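You operate a simulated robot arm through the tools that you are given. There is no shell and no other tool.

You run a simulated two-armed robot. Do the job below in one go: nothing can be reset, and whatever is moved stays where it is left.

JOB
Wind 5 metres on to the empty spool on the winder.
Fine: zero the count, metres dial at 5, pull dial at 6 N before it starts; let it stop by itself.

It is judged by the outcome, as a careful person would: the job done as asked, and still so three seconds after it is handed in. It fails if anything else is knocked over, pushed out of place, dropped, spilled or broken.

ROBOT AND FRAMES
Two 7-joint arms with two-finger grippers on one trunk that stands fixed in place. Base frame: the origin is at the foot of the trunk, x ahead of it, y to its left, z up. Units: mm, rad, N and s.
The left shoulder is at [57, 175, 1152], the right one opposite. With the tool pointing down near the work surface each hand reaches from about 100 to 860 mm from the base axis, measured 20 degrees to its own side. Payload 2.94 kg a hand.
The TCP of each hand is the grasp point between the finger pads, 30 mm short of the fingertips. In the tool frame z runs along the fingers and y along their closing line. The gripper opens to 138 mm. The gripper's body begins 109 mm behind the TCP.
Orientation is told as [roll, pitch, yaw] about the base's x, y, z axes, in that order, counted from this pose: with the fingers straight down and closing along the base's y, the tool's x points along the base's -x, its y along +y and its z along -z.

CONTROLS
- The arms move only by the tool play_rows. It takes "left_series", "right_series" or both (then of equal length, played together; a hand with none holds still); each is a list of rows, each a list of 7 numbers: the shift along the base's x, y, z in units of 500 mm (1.0 is 500 mm), then the turn, a rotation vector about the base's x, y, z in units of 180 degrees (1.0 is 180 degrees), then the gripper command, from -1 (fully open) to 1 (shut), values between in proportion. In form: [[dx, dy, dz, wx, wy, wz, hand], ...]. A call has 1 to 20 rows; each row is the pose to reach, as a shift and turn from the pose commanded when the call began. A call with a number of a shift or a turn outside -1 to 1 is refused whole. A row lasts 0.2 s, in which the tool goes at most 50 mm and 0.15 rad; a call with a longer step from one row to the next is refused whole, and so is a gripper value outside its range. A pose out of reach is approached as far as the arm can. The call stops where the force on the tool passes 40 N (or 10 N more than at its start, if that is more) or the arm is blocked; 0.2 s more then pass. The fingers move at their own pace and stop on an object; they squeeze with about 29 N. The grip force told is the motor's: it shows also when the fingers shut on nothing. Time passes only in rows, and 0.2 s behind the last, so rows that repeat a pose let the fingers close. It gives the time, the measured TCP pose, the force on the tool (base axes), the opening and the grip force at its end, in the units of the frame above (readings bear some noise), with the torque about the TCP (base axes, N m) and any sound that the robot's microphone picked up.
- Cameras (640 x 400 px; columns grow to the right, rows downward): "scene" is now at [112.1, 63.1, 1632.4]; the picture's right is [0.62, -0.78, 0.00], its down [-0.54, -0.43, -0.73] and it looks along [0.57, 0.45, -0.69] (base axes); focal length 313 px, centre (320, 200). "left" rides on the left gripper at [71, -19, -146] in its tool frame; the picture's right is [0.26, 0.97, 0.00], its down [-0.85, 0.23, -0.48] and it looks along [-0.46, 0.12, 0.88] (tool axes); focal length 280 px, centre (320, 200). "right" rides on the right gripper at [71, 19, -146] in its tool frame; the picture's right is [-0.26, 0.97, 0.00], its down [-0.85, -0.23, -0.48] and it looks along [-0.46, -0.13, 0.88] (tool axes); focal length 280 px, centre (320, 200). There is no depth. A picture from a camera that has moved, and an enlarged one, comes with that camera's place and axes in the base frame and with its lens. The place of the scene camera against the robot may be out by one fixed shift of up to 18 mm in any direction.
- get_image(camera): a new picture of that camera. The clock stands still meanwhile.
- slide_trunk(by): slides the trunk up (or, below 0, down) by that many mm; the arms and the scene camera ride with it, the base frame stays. It gives what a move gives, with no picture.
- pan_tilt(pan, tilt): turns the head with the scene camera to pan (to the left, within 2.094 rad either way) and tilt (down, from -0.506 to 1.204), counted from straight ahead of the robot. It gives what a move gives.
- zoom(camera, box): a new picture of the part [left, top, right, bottom] of that camera's present view, enlarged. The clock stands still meanwhile.
- job_done(): hands the job in; it is judged then, once.

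Places have to be worked out from the pictures, the camera data and where the tool is seen. Open the grippers and draw the arms clear of the work before you hand the job in, unless the task says otherwise.

The tools are called as name(argument=value, ...) on one line, values as JSON. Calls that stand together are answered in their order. play_rows: Moves the arms, as the interface text tells. Its arguments: {"type":"object","properties":{"left_series":{"type":"array"},"right_series":{"type":"array"}},"required":[]} The other tools are called the same way: slide_trunk (by) slides the trunk up or down; pan_tilt (pan, tilt) turns the head that bears the scene camera; get_image (camera) takes a picture; zoom (camera, box) takes an enlarged picture of a part of a camera's view; job_done () hands the job in.

At the start:

```text
time_s: 0.0
left_tool_pos: [409.7, 575.1, 1123.6]
left_orientation: [-0.001, 0.0, 0.001]
left_ft_force: [-0.7, -0.5, -0.1]
left_moment: [-0.02, 0.0, 0.05]
left_gripper_width: 137.8
left_finger_force: 0.1
right_tool_pos: [507.3, 48.9, 1133.1]
right_orientation: [0.003, 0.001, 0.0]
right_ft_force: [0.2, 0.0, 0.6]
right_moment: [0.01, -0.02, 0.02]
right_gripper_width: 137.8
right_finger_force: 0.0
trunk travel left (down, up): [-325.0, 409.0]
head pan, tilt: [0.672, 0.757]
```

scene: 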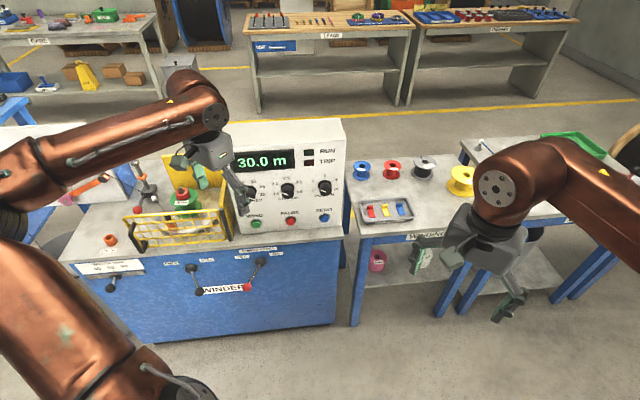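
right: 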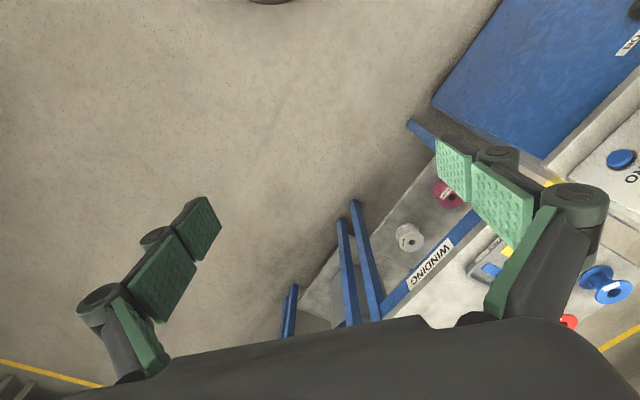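
left: 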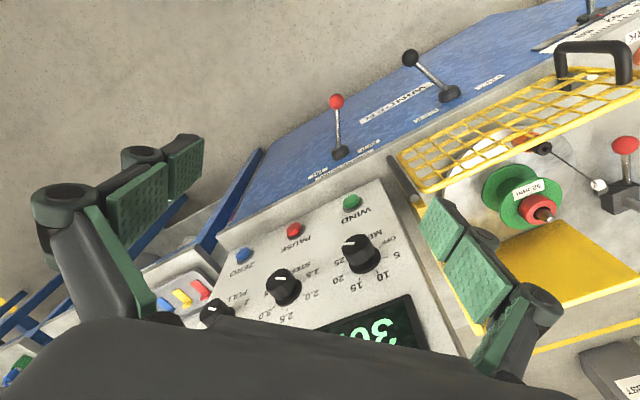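

The winder stands ahead-left with a display reading 30.0 m, three dials, buttons, and levers in front. I'll enlarge several parts to read the labels before moving anything.

zoom(camera="scene", box=[220, 110, 360, 240])

zoom(camera="scene", box=[60, 150, 240, 310])

zoom(camera="left", box=[200, 180, 460, 350])

zoom(camera="left", box=[380, 20, 640, 280])

zoom(camera="scene", box=[160, 230, 340, 330])

```text
3.08 times, centred on (290, 175) of scene
camera zoom: at [112.1, 63.1, 1632.4], right [0.62, -0.78, 0.0], down [-0.54, -0.43, -0.73], along [0.57, 0.45, -0.69], focal length 964 px, centre (412, 277)
```

zoom: 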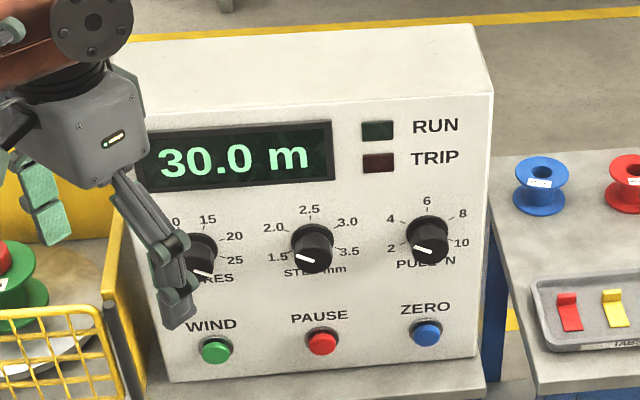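

```text
2.50 times, centred on (150, 230) of scene
camera zoom: at [112.1, 63.1, 1632.4], right [0.62, -0.78, 0.0], down [-0.54, -0.43, -0.73], along [0.57, 0.45, -0.69], focal length 783 px, centre (745, 125)
```

zoom: 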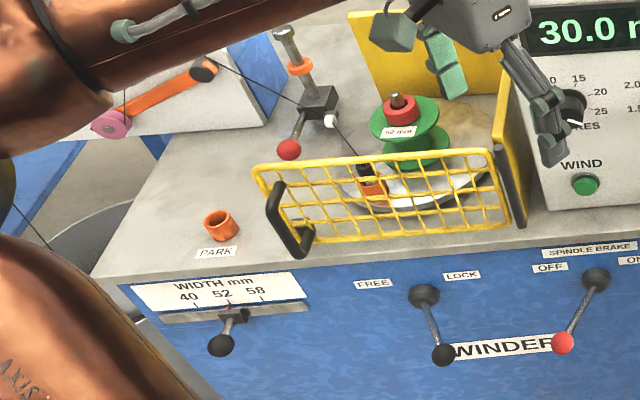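

```text
2.35 times, centred on (330, 265) of left
camera zoom: at [340.5, 556.3, 1270.7], right [-0.26, 0.97, 0.0], down [0.85, 0.23, 0.48], along [0.46, 0.12, -0.88], focal length 660 px, centre (296, 47)
```

zoom: 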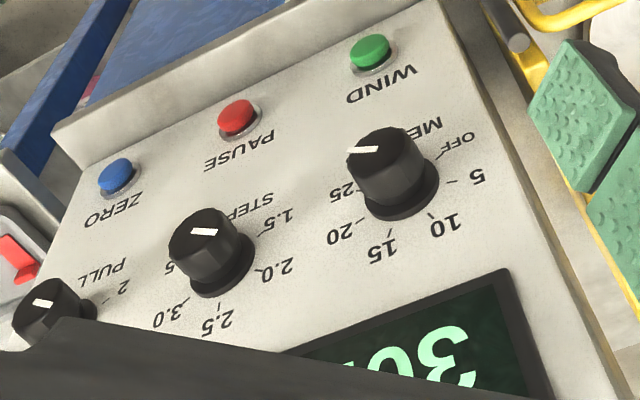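

```text
1.54 times, centred on (510, 150) of left
camera zoom: at [340.5, 556.3, 1270.7], right [-0.26, 0.97, 0.0], down [0.85, 0.23, 0.48], along [0.46, 0.12, -0.88], focal length 431 px, centre (28, 277)
```

zoom: 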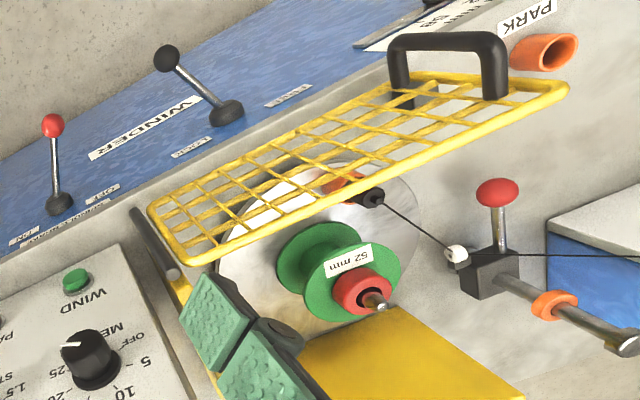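

```text
3.56 times, centred on (250, 280) of scene
camera zoom: at [112.1, 63.1, 1632.4], right [0.62, -0.78, 0.0], down [-0.54, -0.43, -0.73], along [0.57, 0.45, -0.69], focal length 1114 px, centre (569, -84)
```

zoom: 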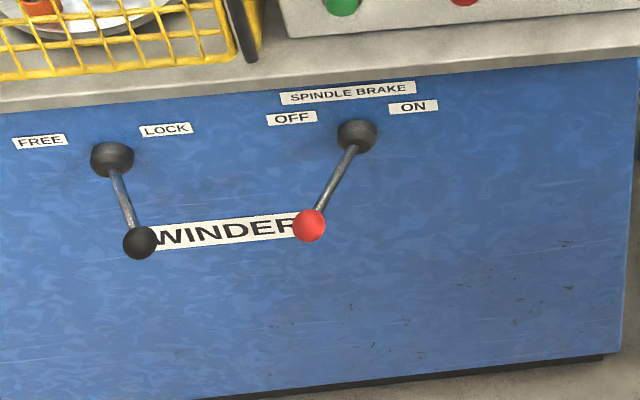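

The metres dial seems near 30, the pull dial near 2 N, and there are a brake lever, a FREE/LOCK lever, a guard, and a wire carrier. I'll look around with the head for other parts, the supply and any notices.

pan_tilt(pan=1.2, tilt=0.8)

get_image(camera="scene")

zoom(camera="left", box=[480, 100, 640, 240])

zoom(camera="left", box=[260, 0, 640, 200])

```text
time_s: 0.9
left_tool_pos: [410.4, 575.9, 1124.5]
left_orientation: [-0.001, 0.001, -0.001]
left_ft_force: [-0.5, -0.8, -0.6]
left_moment: [0.02, -0.01, -0.02]
left_gripper_width: 137.6
left_finger_force: 0.1
right_tool_pos: [508.9, 49.2, 1133.2]
right_orientation: [0.001, 0.002, 0.0]
right_ft_force: [0.1, 1.0, -0.2]
right_moment: [0.01, -0.02, 0.01]
right_gripper_width: 137.7
right_finger_force: 0.0
trunk travel left (down, up): [-325.0, 409.0]
head pan, tilt: [1.201, 0.799]
```

```text
taken
camera scene: at [76.6, 86.9, 1628.9], right [0.93, -0.36, 0.0], down [-0.26, -0.67, -0.7], along [0.25, 0.65, -0.72], focal length 313 px, centre (320, 200)
```

scene: 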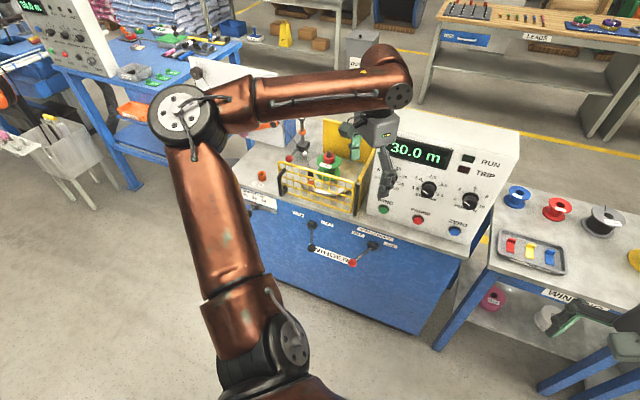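

```text
2.86 times, centred on (560, 170) of left
camera zoom: at [340.5, 556.3, 1270.8], right [-0.26, 0.97, 0.0], down [0.85, 0.23, 0.48], along [0.46, 0.12, -0.88], focal length 801 px, centre (-366, 286)
```

zoom: 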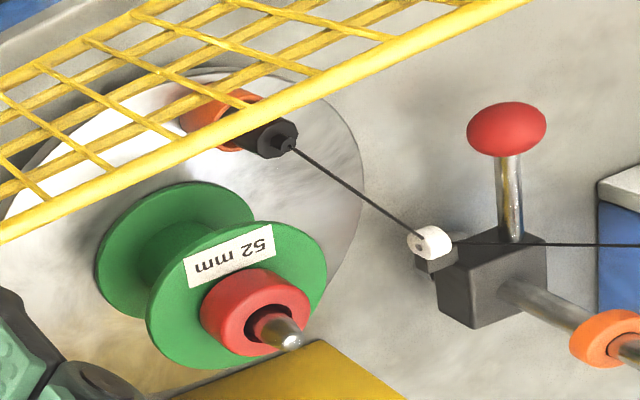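

```text
1.68 times, centred on (450, 100) of left
camera zoom: at [340.5, 556.3, 1270.8], right [-0.26, 0.97, 0.0], down [0.85, 0.23, 0.48], along [0.46, 0.12, -0.88], focal length 472 px, centre (101, 368)
```

zoom: 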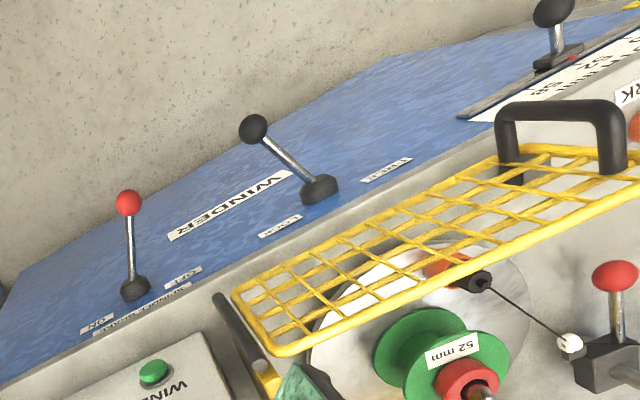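

The spool on the spindle is labelled 52 mm and the width slider seems at 52; the wire end looks held in an orange clip on the faceplate. I'll turn the left hand to face the machine and pull back a little, so its camera looks at the guard and spool.

play_rows(left_series=[[-0.053, 0.025, 0.01, 0, 0, 0.045, -1], [-0.107, 0.05, 0.02, 0, 0, 0.09, -1], [-0.16, 0.075, 0.03, 0, 0, 0.136, -1], [-0.213, 0.1, 0.04, 0, 0, 0.181, -1], [-0.267, 0.125, 0.046, 0, 0, 0.226, -1], [-0.32, 0.15, 0.052, 0, 0, 0.272, -1], [-0.32, 0.15, 0.052, 0, 0, 0.272, -1]])

get_image(camera="left")

get_image(camera="scene")

```text
time_s: 2.5
left_tool_pos: [250.4, 649.0, 1149.7]
left_orientation: [0.0, 0.0, 0.855]
left_ft_force: [0.4, -0.7, 0.6]
left_moment: [0.02, 0.04, 0.02]
left_gripper_width: 137.9
left_finger_force: 0.1
right_tool_pos: [507.8, 48.0, 1131.9]
right_orientation: [0.003, 0.002, -0.001]
right_ft_force: [0.6, -0.6, 0.4]
right_moment: [0.01, 0.0, -0.01]
right_gripper_width: 137.9
right_finger_force: 0.1
trunk travel left (down, up): [-325.0, 409.0]
head pan, tilt: [1.201, 0.799]
```

```text
taken
camera left: at [219.6, 584.0, 1297.0], right [-0.9, 0.43, 0.0], down [0.38, 0.79, 0.48], along [0.21, 0.43, -0.88], focal length 280 px, centre (320, 200)
```

left: 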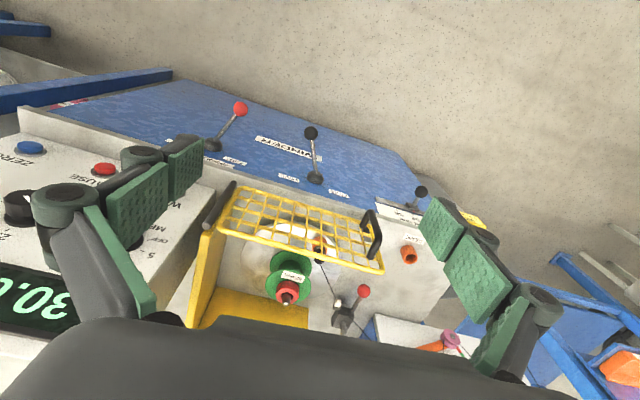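

```text
taken
camera scene: at [77.5, 86.0, 1628.8], right [0.93, -0.36, 0.0], down [-0.26, -0.67, -0.7], along [0.25, 0.65, -0.72], focal length 313 px, centre (320, 200)
```

scene: 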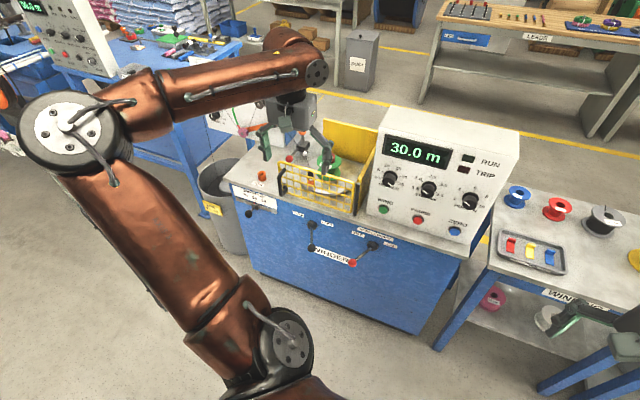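

The control-panel side, the guard, and the levers are now in view. I'll enlarge them.

zoom(camera="left", box=[180, 160, 460, 340])

zoom(camera="left", box=[180, 80, 460, 230])

zoom(camera="scene", box=[360, 110, 520, 250])

zoom(camera="scene", box=[220, 110, 390, 280])

```text
2.22 times, centred on (320, 250) of left
camera zoom: at [219.6, 584.0, 1297.0], right [-0.9, 0.43, 0.0], down [0.38, 0.79, 0.48], along [0.21, 0.43, -0.88], focal length 623 px, centre (320, 89)
```

zoom: 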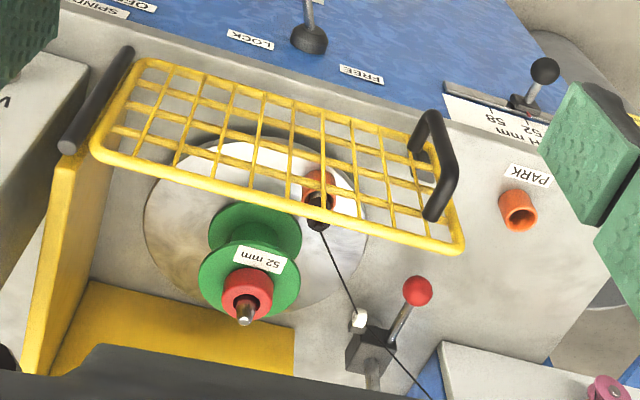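

```text
2.29 times, centred on (320, 155) of left
camera zoom: at [219.6, 584.0, 1297.0], right [-0.9, 0.43, 0.0], down [0.38, 0.79, 0.48], along [0.21, 0.43, -0.88], focal length 641 px, centre (320, 303)
```

zoom: 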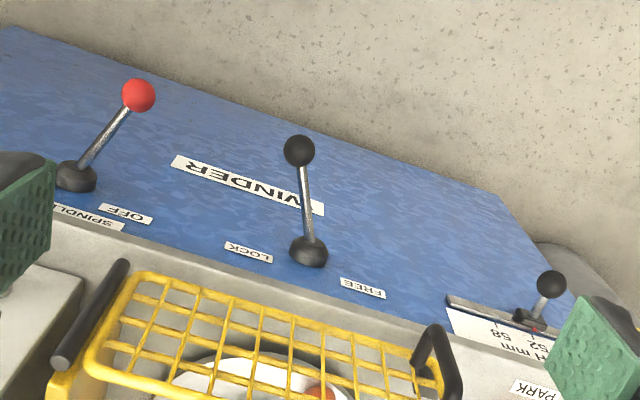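

```text
2.86 times, centred on (440, 180) of scene
camera zoom: at [77.5, 86.0, 1628.8], right [0.93, -0.36, 0.0], down [-0.26, -0.67, -0.7], along [0.25, 0.65, -0.72], focal length 895 px, centre (-23, 257)
```

zoom: 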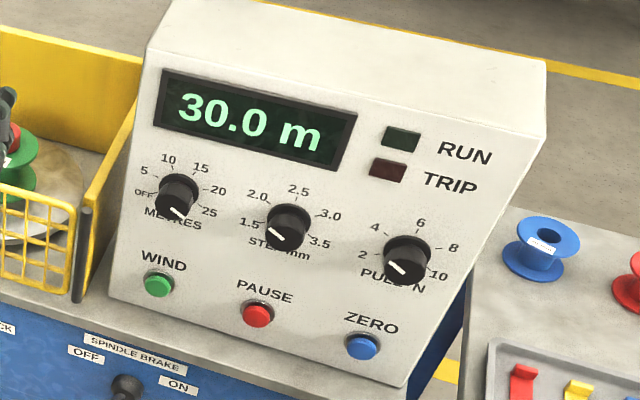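

```text
2.35 times, centred on (305, 195) of scene
camera zoom: at [77.5, 86.0, 1628.8], right [0.93, -0.36, 0.0], down [-0.26, -0.67, -0.7], along [0.25, 0.65, -0.72], focal length 737 px, centre (355, 212)
```

zoom: 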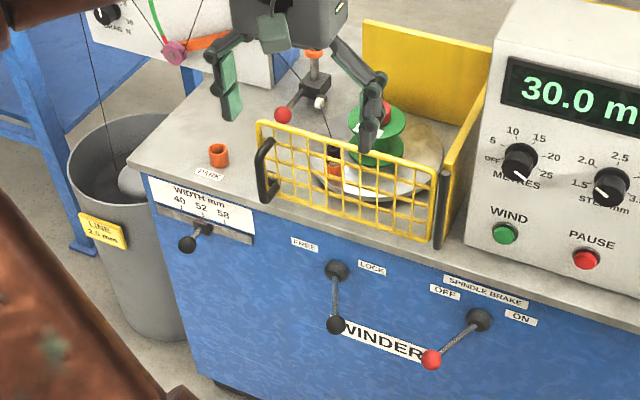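

The bin carries a "LINE … mm" label and there's another dial on the supply unit. I'll enlarge these and look further left for the supply side.

zoom(camera="scene", box=[190, 70, 310, 220])

zoom(camera="scene", box=[0, 0, 200, 130])

zoom(camera="scene", box=[240, 130, 370, 220])

zoom(camera="left", box=[360, 180, 640, 400])

zoom(camera="left", box=[230, 180, 400, 290])

```text
2.67 times, centred on (250, 145) of scene
camera zoom: at [77.5, 86.0, 1628.8], right [0.93, -0.36, 0.0], down [-0.26, -0.67, -0.7], along [0.25, 0.65, -0.72], focal length 835 px, centre (507, 347)
```

zoom: 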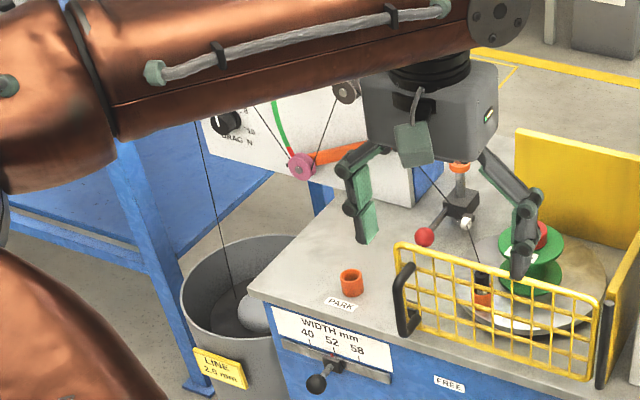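

```text
3.08 times, centred on (100, 65) of scene
camera zoom: at [77.5, 86.0, 1628.8], right [0.93, -0.36, 0.0], down [-0.26, -0.67, -0.7], along [0.25, 0.65, -0.72], focal length 964 px, centre (997, 615)
```

zoom: 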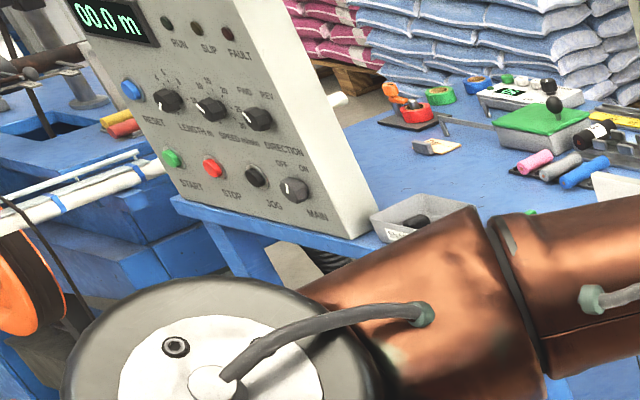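

```text
4.44 times, centred on (305, 175) of scene
camera zoom: at [77.5, 86.0, 1628.8], right [0.93, -0.36, 0.0], down [-0.26, -0.67, -0.7], along [0.25, 0.65, -0.72], focal length 1392 px, centre (387, 311)
```

zoom: 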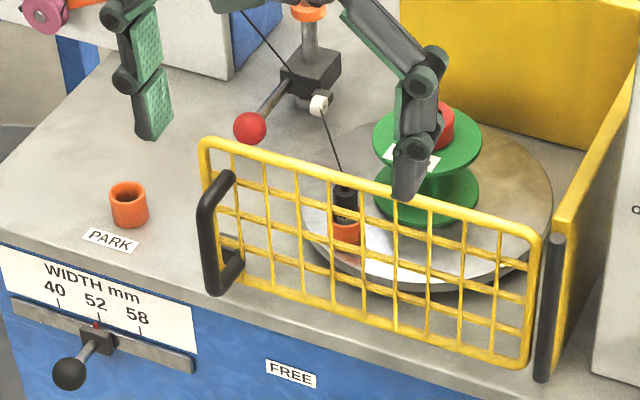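

```text
1.82 times, centred on (500, 290) of left
camera zoom: at [219.6, 584.0, 1297.0], right [-0.9, 0.43, 0.0], down [0.38, 0.79, 0.48], along [0.21, 0.43, -0.88], focal length 510 px, centre (-7, 36)
```

zoom: 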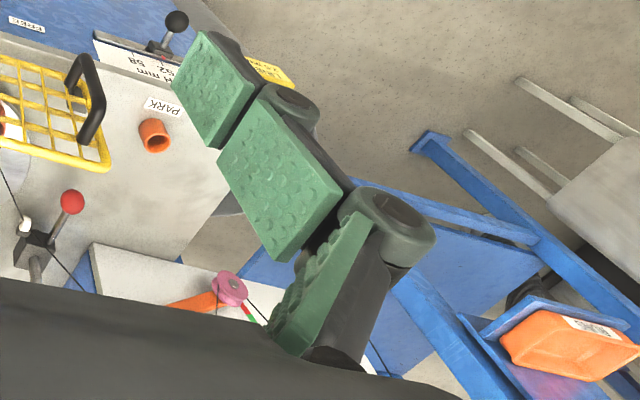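

```text
3.64 times, centred on (315, 235) of left
camera zoom: at [219.6, 584.0, 1297.0], right [-0.9, 0.43, 0.0], down [0.38, 0.79, 0.48], along [0.21, 0.43, -0.88], focal length 1020 px, centre (338, 73)
```

zoom: 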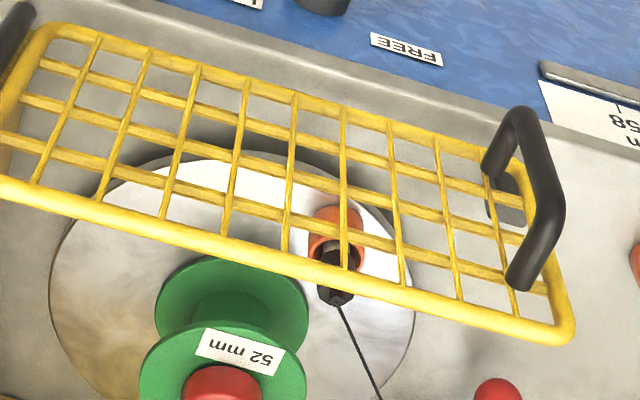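

The width slider sits at the 52 tick. I'll read the line label and look at the supply's dial, then look at the supply from the head.

zoom(camera="scene", box=[200, 195, 245, 222])

zoom(camera="scene", box=[225, 85, 285, 130])

zoom(camera="scene", box=[370, 155, 490, 245])

zoom(camera="scene", box=[290, 200, 400, 280])

```text
14.22 times, centred on (222, 208) of scene
camera zoom: at [77.5, 86.0, 1628.8], right [0.93, -0.36, 0.0], down [-0.26, -0.67, -0.7], along [0.25, 0.65, -0.72], focal length 4455 px, centre (1707, 79)
```

zoom: 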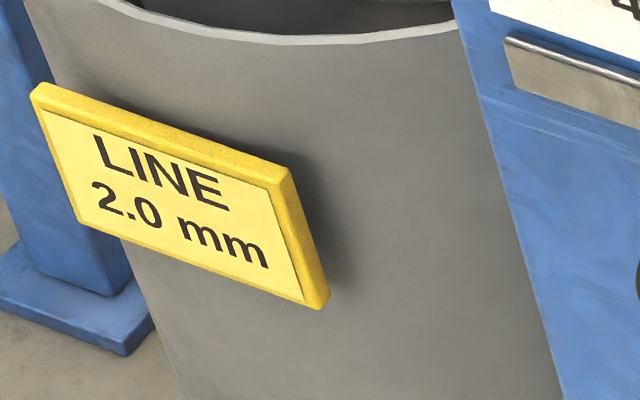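

```text
8.89 times, centred on (255, 108) of scene
camera zoom: at [77.5, 86.0, 1628.8], right [0.93, -0.36, 0.0], down [-0.26, -0.67, -0.7], along [0.25, 0.65, -0.72], focal length 2784 px, centre (898, 1022)
```

zoom: 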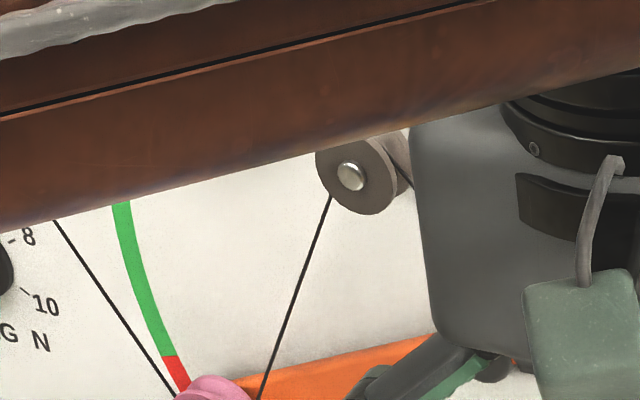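

```text
4.44 times, centred on (430, 200) of scene
camera zoom: at [77.5, 86.0, 1628.8], right [0.93, -0.36, 0.0], down [-0.26, -0.67, -0.7], along [0.25, 0.65, -0.72], focal length 1392 px, centre (-169, 200)
```

zoom: 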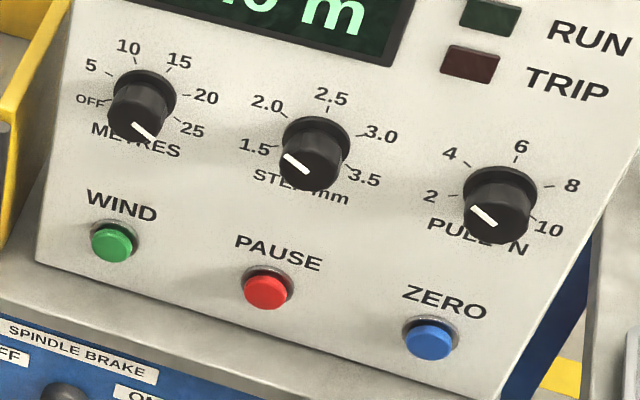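

```text
5.00 times, centred on (345, 240) of scene
camera zoom: at [77.5, 86.0, 1628.8], right [0.93, -0.36, 0.0], down [-0.26, -0.67, -0.7], along [0.25, 0.65, -0.72], focal length 1566 px, centre (195, 0)
```

zoom: 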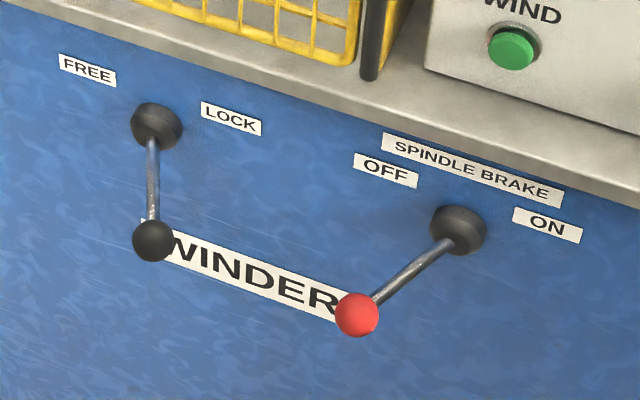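

The line label reads 2.0 mm and the step dial appears to be at 1.5, so it seems it should go to 2.0. By triangulation the guard is parallel to the front (shut), the brake lever is at OFF and the other lever is at LOCK. I'll move the left hand in front of the control panel, tilted, to get close views of the dials.

play_rows(left_series=[[0.0486, -0.0629, -0.0086, 0.0114, -0.0111, -0.0025, -1], [0.0971, -0.1257, -0.0171, 0.0229, -0.0221, -0.005, -1], [0.1457, -0.1886, -0.0257, 0.0343, -0.0332, -0.0075, -1], [0.1943, -0.2514, -0.0343, 0.0458, -0.0442, -0.01, -1], [0.2429, -0.3143, -0.0429, 0.0572, -0.0553, -0.0125, -1], [0.2914, -0.3771, -0.0514, 0.0687, -0.0663, -0.015, -1], [0.34, -0.44, -0.06, 0.0801, -0.0774, -0.0175, -1], [0.34, -0.44, -0.06, 0.0801, -0.0774, -0.0175, -1]])

get_image(camera="left")

get_image(camera="scene")

```text
time_s: 4.3
left_tool_pos: [418.7, 431.0, 1121.2]
left_orientation: [-0.009, -0.351, 0.801]
left_ft_force: [-0.5, -0.8, -0.8]
left_moment: [-0.04, -0.01, -0.06]
left_gripper_width: 138.1
left_finger_force: 0.1
right_tool_pos: [507.1, 49.4, 1132.0]
right_orientation: [0.002, 0.002, 0.001]
right_ft_force: [-0.8, -0.2, -0.7]
right_moment: [-0.01, -0.03, -0.04]
right_gripper_width: 138.0
right_finger_force: 0.0
trunk travel left (down, up): [-325.0, 409.0]
head pan, tilt: [1.201, 0.799]
```

```text
taken
camera left: at [351.8, 335.6, 1233.4], right [-0.86, 0.5, -0.1], down [0.27, 0.62, 0.74], along [0.43, 0.61, -0.67], focal length 280 px, centre (320, 200)
```

left: 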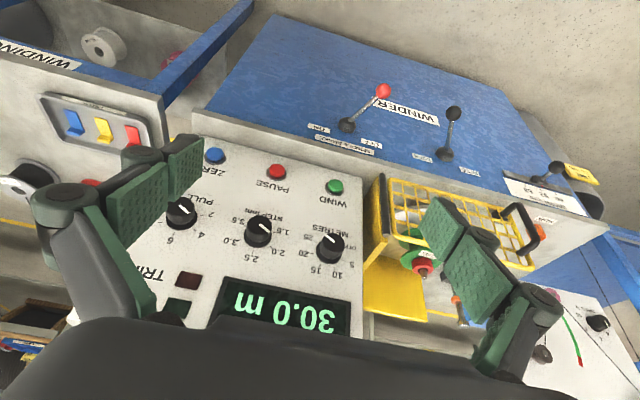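

```text
taken
camera scene: at [75.3, 86.9, 1629.1], right [0.93, -0.36, 0.0], down [-0.26, -0.67, -0.7], along [0.25, 0.65, -0.72], focal length 313 px, centre (320, 200)
```

scene: 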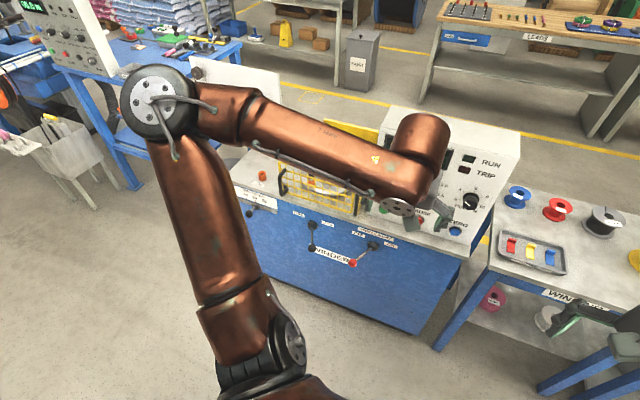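

Now all three dials are in view of the left hand camera. I'll enlarge them for their pointers.

zoom(camera="left", box=[160, 140, 370, 280])

zoom(camera="left", box=[290, 170, 370, 290])

zoom(camera="left", box=[540, 270, 640, 380])

zoom(camera="left", box=[150, 190, 290, 290])

zoom(camera="left", box=[290, 70, 490, 190])

```text
2.86 times, centred on (265, 210) of left
camera zoom: at [351.8, 335.6, 1233.4], right [-0.86, 0.5, -0.1], down [0.27, 0.62, 0.74], along [0.43, 0.61, -0.67], focal length 801 px, centre (477, 171)
```

zoom: 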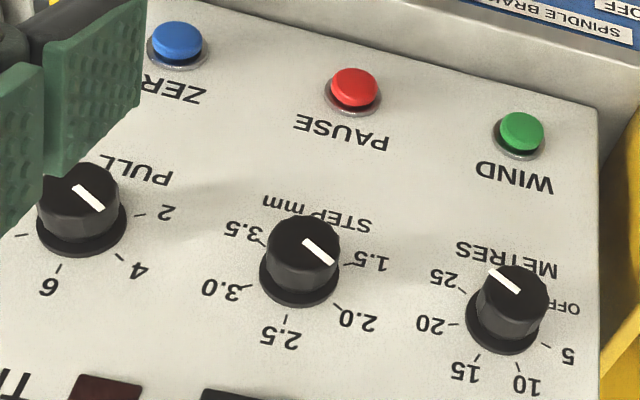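

```text
3.33 times, centred on (330, 230) of left
camera zoom: at [351.8, 335.6, 1233.4], right [-0.86, 0.5, -0.1], down [0.27, 0.62, 0.74], along [0.43, 0.61, -0.67], focal length 935 px, centre (287, 100)
```

zoom: 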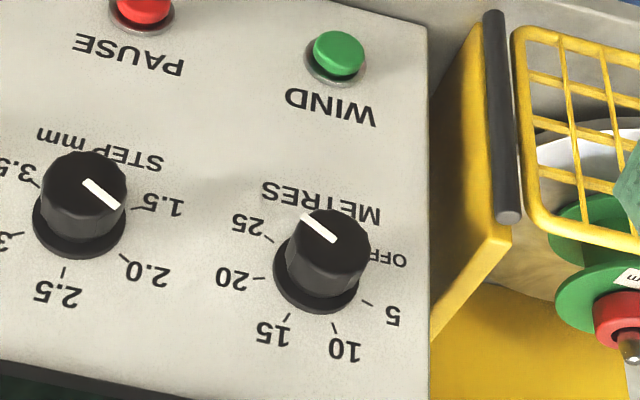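

```text
3.64 times, centred on (590, 325) of left
camera zoom: at [351.8, 335.6, 1233.4], right [-0.86, 0.5, -0.1], down [0.27, 0.62, 0.74], along [0.43, 0.61, -0.67], focal length 1020 px, centre (-662, -254)
```

zoom: 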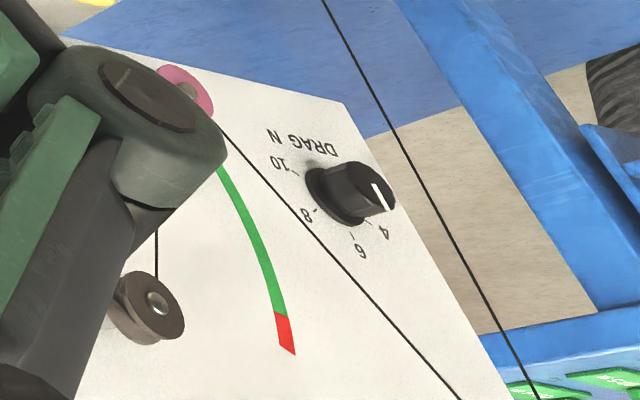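

```text
4.00 times, centred on (220, 240) of left
camera zoom: at [351.8, 335.6, 1233.4], right [-0.86, 0.5, -0.1], down [0.27, 0.62, 0.74], along [0.43, 0.61, -0.67], focal length 1122 px, centre (720, 40)
```

zoom: 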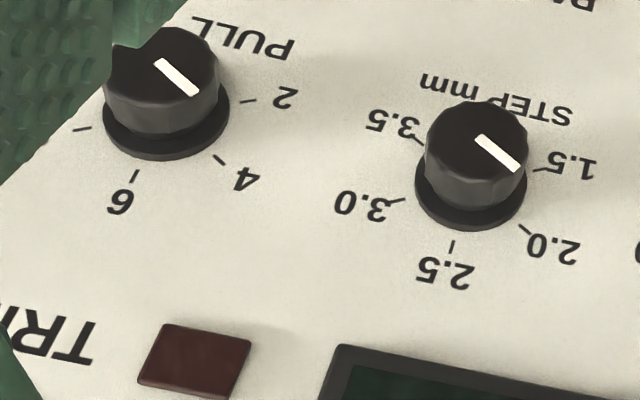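

```text
3.20 times, centred on (390, 130) of left
camera zoom: at [351.8, 335.6, 1233.4], right [-0.86, 0.5, -0.1], down [0.27, 0.62, 0.74], along [0.43, 0.61, -0.67], focal length 897 px, centre (96, 424)
```

zoom: 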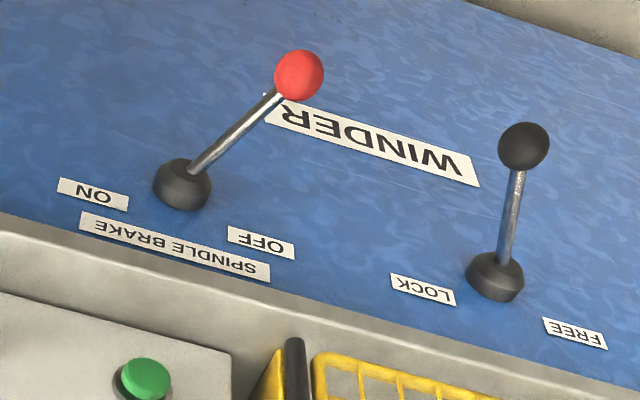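

Readings: step points at 2.0 (matching the 2.0 mm line), metres points at 25, pull points at 4. Triangulation puts the panel vertical, facing direction (-0.70,-0.72), knob faces near z≈985: metres ≈(546,660), step ≈(631,578), pull ≈(715,496). I'll bring the left tool horizontal, facing the metres knob from about 180 mm off.

play_rows(left_series=[[0.0031, 0.0246, -0.0302, 0.0311, -0.0299, 0.0003, -1], [0.0062, 0.0492, -0.0604, 0.0622, -0.0598, 0.0006, -1], [0.0093, 0.0738, -0.0907, 0.0933, -0.0898, 0.0008, -1], [0.0124, 0.0984, -0.1209, 0.1244, -0.1197, 0.0011, -1], [0.0154, 0.123, -0.1511, 0.1554, -0.1496, 0.0014, -1], [0.0185, 0.1476, -0.1813, 0.1865, -0.1795, 0.0017, -1], [0.0216, 0.1722, -0.2116, 0.2176, -0.2095, 0.0019, -1], [0.0247, 0.1968, -0.2418, 0.2487, -0.2394, 0.0022, -1], [0.0278, 0.2214, -0.272, 0.2798, -0.2693, 0.0025, -1], [0.0278, 0.2214, -0.272, 0.2798, -0.2693, 0.0025, -1]])

get_image(camera="left")

get_image(camera="scene")

```text
time_s: 6.5
left_tool_pos: [431.5, 542.9, 985.0]
left_orientation: [-1.677, -1.569, 2.479]
left_ft_force: [-0.8, 0.4, 0.2]
left_moment: [-0.03, 0.05, -0.03]
left_gripper_width: 138.1
left_finger_force: 0.0
left hand out of reach, approached as far as the arm can: row 1, 2, 3, 4, 5, 6, 7, 8
right_tool_pos: [505.3, 51.1, 1135.0]
right_orientation: [0.001, -0.001, 0.002]
right_ft_force: [-2.1, -1.1, -0.5]
right_moment: [0.0, -0.1, -0.01]
right_gripper_width: 138.1
right_finger_force: 0.0
trunk travel left (down, up): [-325.0, 409.0]
head pan, tilt: [1.201, 0.799]
```

```text
taken
camera left: at [344.8, 424.5, 916.1], right [-0.69, 0.67, -0.26], down [-0.5, -0.18, 0.85], along [0.52, 0.72, 0.46], focal length 280 px, centre (320, 200)
```

left: 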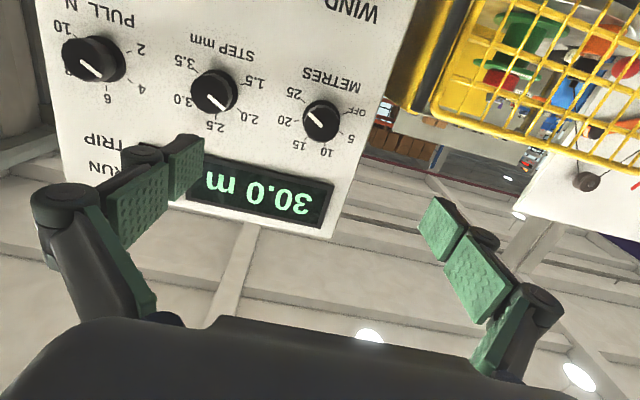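

```text
taken
camera scene: at [72.9, 87.5, 1629.3], right [0.93, -0.36, 0.0], down [-0.26, -0.67, -0.7], along [0.25, 0.65, -0.72], focal length 313 px, centre (320, 200)
```

scene: 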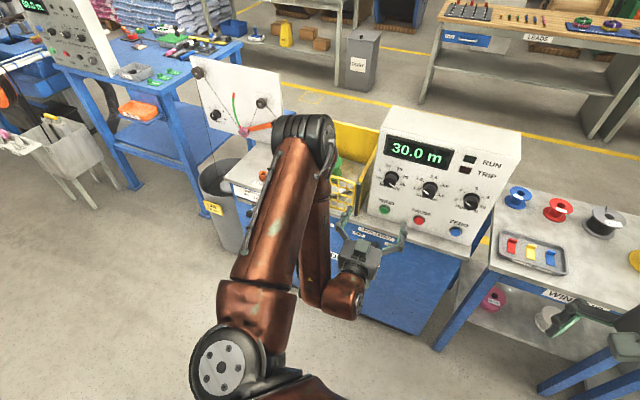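

The left hand reached the horizontal pose (the elbow went high, clear of the guard). I'll zoom in on the dials from here to locate them.

zoom(camera="left", box=[250, 50, 390, 190])

zoom(camera="left", box=[40, 0, 260, 140])

zoom(camera="scene", box=[200, 90, 420, 330])

zoom(camera="scene", box=[360, 120, 510, 240])

```text
2.86 times, centred on (320, 120) of left
camera zoom: at [344.8, 424.5, 916.1], right [-0.69, 0.67, -0.26], down [-0.5, -0.18, 0.85], along [0.52, 0.72, 0.46], focal length 801 px, centre (320, 429)
```

zoom: 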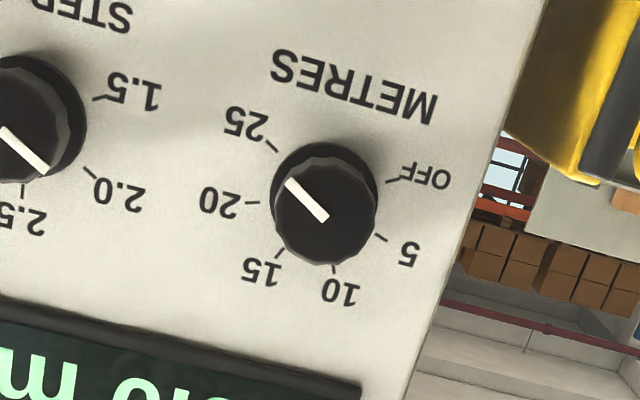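

```text
2.86 times, centred on (150, 70) of left
camera zoom: at [344.8, 424.5, 916.1], right [-0.69, 0.67, -0.26], down [-0.5, -0.18, 0.85], along [0.52, 0.72, 0.46], focal length 801 px, centre (806, 571)
```

zoom: 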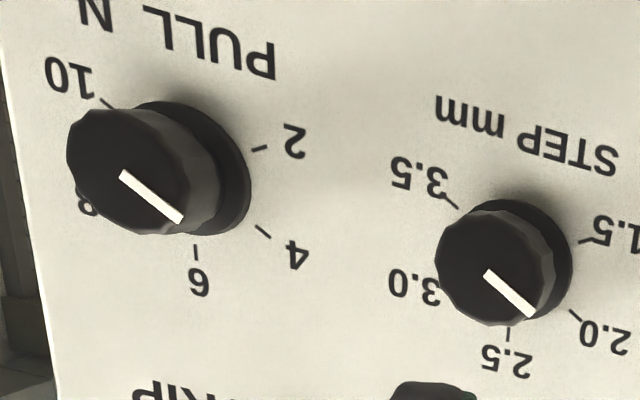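

```text
1.67 times, centred on (310, 210) of scene
camera zoom: at [72.9, 87.5, 1629.3], right [0.93, -0.36, 0.0], down [-0.26, -0.67, -0.7], along [0.25, 0.65, -0.72], focal length 522 px, centre (337, 183)
```

zoom: 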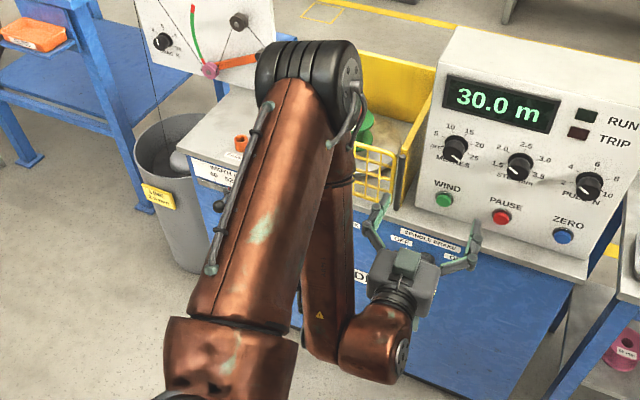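

```text
3.33 times, centred on (435, 180) of scene
camera zoom: at [72.9, 87.5, 1629.3], right [0.93, -0.36, 0.0], down [-0.26, -0.67, -0.7], along [0.25, 0.65, -0.72], focal length 1044 px, centre (-63, 267)
```

zoom: 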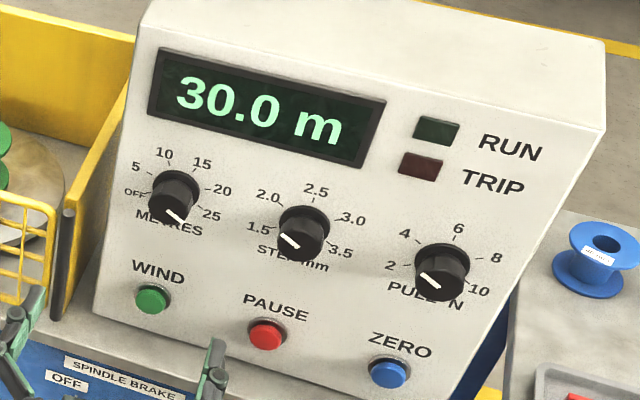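

The dials stand at z≈988 and w-spacing ≈121 mm, with 48° between metres marks and 60° between pull marks; metres must turn about 192° counter-clockwise. I'll narrow the fingers to ~70 mm, roll the hand +48° and come to about 75 mm from the metres knob, then check.

play_rows(left_series=[[0.0177, 0.0186, 0.001, 0.031, 0.0319, 0, -0.01], [0.0355, 0.0373, 0.002, 0.0619, 0.0638, 0, -0.01], [0.0532, 0.0559, 0.003, 0.0929, 0.0957, 0, -0.01], [0.0709, 0.0745, 0.004, 0.1239, 0.1276, 0, -0.01], [0.0886, 0.0931, 0.005, 0.1548, 0.1595, 0, -0.01], [0.1064, 0.1118, 0.006, 0.1858, 0.1914, 0, -0.01], [0.1241, 0.1304, 0.006, 0.1858, 0.1914, 0, -0.01], [0.1241, 0.1304, 0.006, 0.1858, 0.1914, 0, -0.01]])

get_image(camera="left")

get_image(camera="scene")

```text
time_s: 8.3
left_tool_pos: [496.8, 605.7, 986.9]
left_orientation: [1.569, -0.732, -0.767]
left_ft_force: [-0.3, -0.5, -0.3]
left_moment: [0.0, 0.0, 0.0]
left_gripper_width: 69.4
left_finger_force: 0.1
right_tool_pos: [507.4, 49.4, 1131.7]
right_orientation: [0.002, 0.001, 0.001]
right_ft_force: [-1.0, 0.8, 0.1]
right_moment: [-0.01, -0.01, -0.03]
right_gripper_width: 138.1
right_finger_force: 0.0
trunk travel left (down, up): [-325.0, 409.0]
head pan, tilt: [1.201, 0.799]
```

```text
taken
camera left: at [368.0, 529.0, 926.2], right [-0.6, 0.58, 0.54], down [0.01, -0.67, 0.74], along [0.8, 0.45, 0.4], focal length 280 px, centre (320, 200)
```

left: 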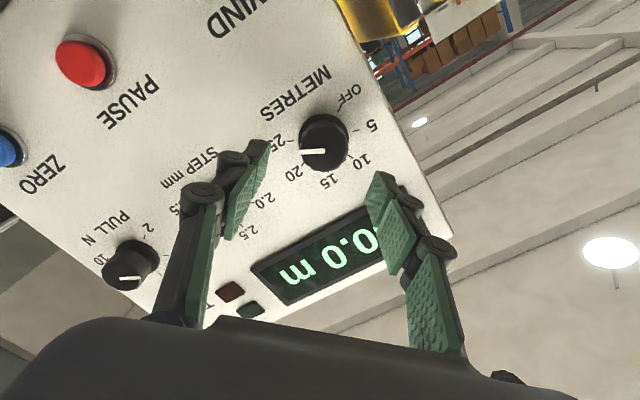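

```text
taken
camera scene: at [76.6, 86.6, 1628.9], right [0.93, -0.36, 0.0], down [-0.26, -0.67, -0.7], along [0.25, 0.65, -0.72], focal length 313 px, centre (320, 200)
```

scene: 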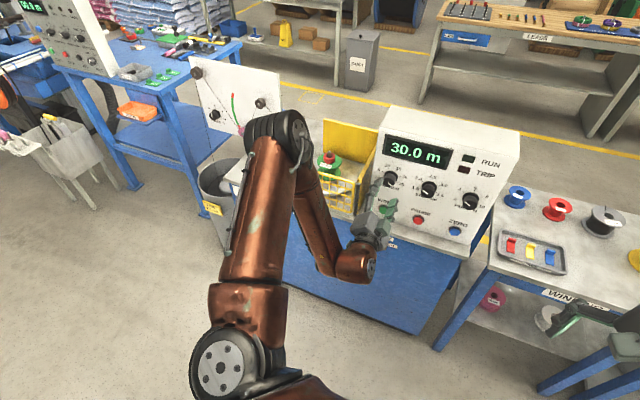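

The tool axis points along the panel normal. I'll zoom to check the knob's centre against the predicted tool axis point (about pixel 320,150).

zoom(camera="left", box=[240, 90, 400, 210])

```text
3.33 times, centred on (320, 150) of left
camera zoom: at [368.0, 529.0, 926.2], right [-0.6, 0.58, 0.54], down [0.01, -0.67, 0.74], along [0.8, 0.45, 0.4], focal length 935 px, centre (320, 367)
```

zoom: 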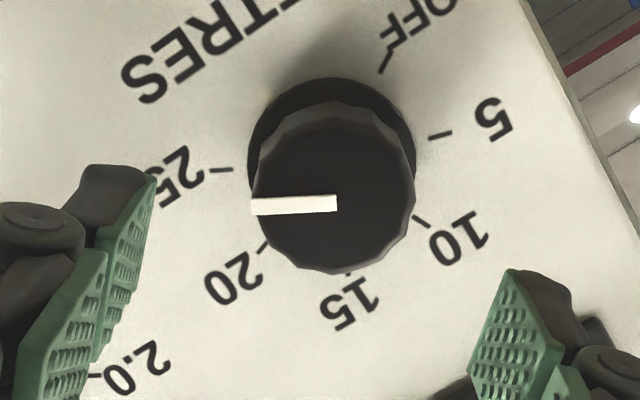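

The knob centre is about 3 mm off the tool axis; I'll correct that (w −2.9, z +1.8), advance so the fingertips are ~9 mm short of the panel, and close on the knob.

play_rows(left_series=[[0.02, 0.024, 0.0036, 0, 0, 0, -0.01], [0.045, 0.053, 0.0036, 0, 0, 0, -0.01], [0.0758, 0.0864, 0.0036, 0, 0, 0, -0.01], [0.0758, 0.0864, 0.0036, 0, 0, 0, -0.01], [0.0758, 0.0864, 0.0036, 0, 0, 0, 1], [0.0758, 0.0864, 0.0036, 0, 0, 0, 1], [0.0758, 0.0864, 0.0036, 0, 0, 0, 1], [0.0758, 0.0864, 0.0036, 0, 0, 0, 1]])

get_image(camera="left")

zoom(camera="scene", box=[300, 100, 520, 280])

```text
time_s: 10.2
left_tool_pos: [536.4, 650.1, 986.3]
left_orientation: [1.565, -0.731, -0.769]
left_ft_force: [2.6, -4.2, -7.1]
left_moment: [-0.07, 0.09, -0.41]
left_gripper_width: 37.0
left_finger_force: 45.3
right_tool_pos: [508.9, 49.5, 1132.9]
right_orientation: [0.002, 0.002, 0.0]
right_ft_force: [-0.3, -0.3, 0.7]
right_moment: [0.0, 0.0, 0.04]
right_gripper_width: 137.9
right_finger_force: 0.1
trunk travel left (down, up): [-325.0, 409.0]
head pan, tilt: [1.201, 0.799]
```

```text
taken
camera left: at [406.2, 572.5, 927.0], right [-0.6, 0.59, 0.54], down [0.01, -0.67, 0.74], along [0.8, 0.45, 0.4], focal length 280 px, centre (320, 200)
```

left: 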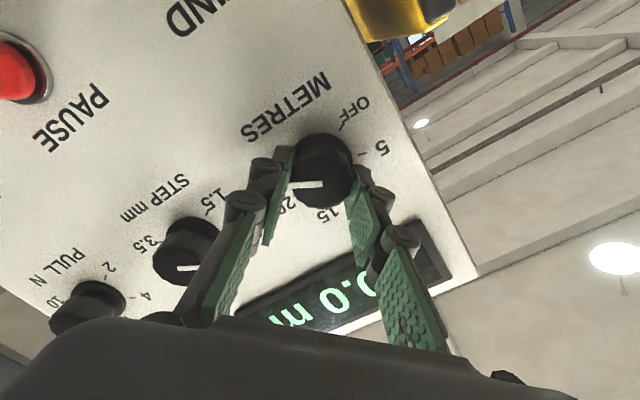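

```text
2.22 times, centred on (410, 190) of scene
camera zoom: at [77.7, 87.1, 1628.8], right [0.93, -0.36, 0.0], down [-0.26, -0.67, -0.7], along [0.25, 0.65, -0.72], focal length 696 px, centre (120, 222)
```

zoom: 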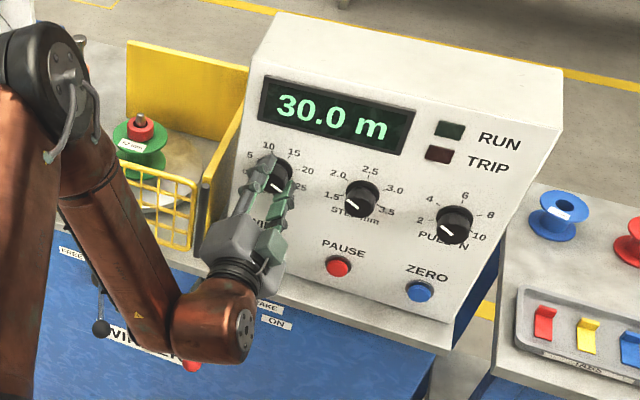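

The fingers hold the knob at 37 mm with a firm grip. I'll turn it counter-clockwise (negative about the panel inward axis) by 48° first and check that it follows.

play_rows(left_series=[[0, 0, 0, -0.031, -0.0319, 0, 1], [0, 0, 0, -0.0619, -0.0638, 0, 1], [0, 0, 0, -0.0929, -0.0957, 0, 1], [0, 0, 0, -0.1239, -0.1276, 0, 1], [0, 0, 0, -0.1548, -0.1595, 0, 1], [0, 0, 0, -0.1858, -0.1914, 0, 1], [0, 0, 0, -0.1858, -0.1914, 0, 1]])

get_image(camera="left")

zoom(camera="scene", box=[360, 120, 510, 240])

```text
time_s: 11.8
left_tool_pos: [533.9, 651.5, 987.8]
left_orientation: [-0.778, -1.566, 1.579]
left_ft_force: [-2.6, 0.2, -4.3]
left_moment: [-0.43, 0.44, -0.02]
left_gripper_width: 36.9
left_finger_force: 44.5
right_tool_pos: [507.5, 49.9, 1131.8]
right_orientation: [0.001, 0.002, 0.0]
right_ft_force: [-0.4, 0.5, -0.7]
right_moment: [-0.02, 0.02, 0.0]
right_gripper_width: 138.0
right_finger_force: 0.1
trunk travel left (down, up): [-325.0, 409.0]
head pan, tilt: [1.201, 0.799]
```

```text
taken
camera left: at [447.4, 532.4, 918.6], right [-0.69, 0.67, -0.26], down [-0.5, -0.18, 0.85], along [0.52, 0.72, 0.46], focal length 280 px, centre (320, 200)
```

left: 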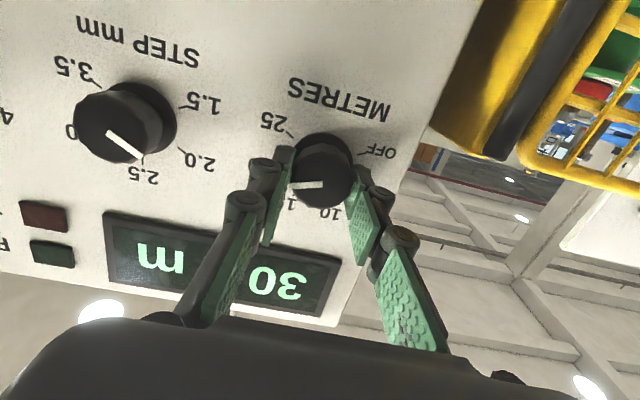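

```text
3.33 times, centred on (435, 180) of scene
camera zoom: at [76.8, 87.6, 1628.8], right [0.93, -0.36, 0.0], down [-0.26, -0.67, -0.7], along [0.25, 0.65, -0.72], focal length 1044 px, centre (-63, 267)
```

zoom: 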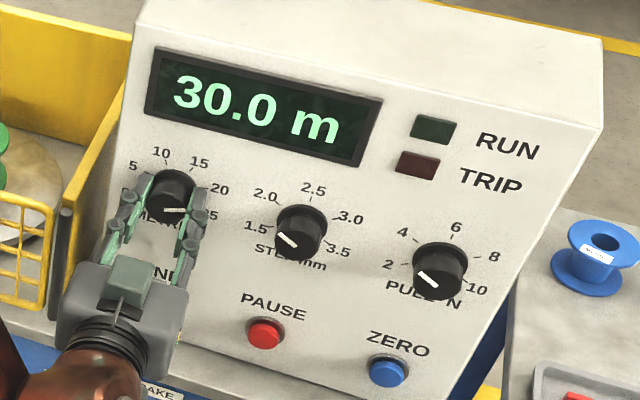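

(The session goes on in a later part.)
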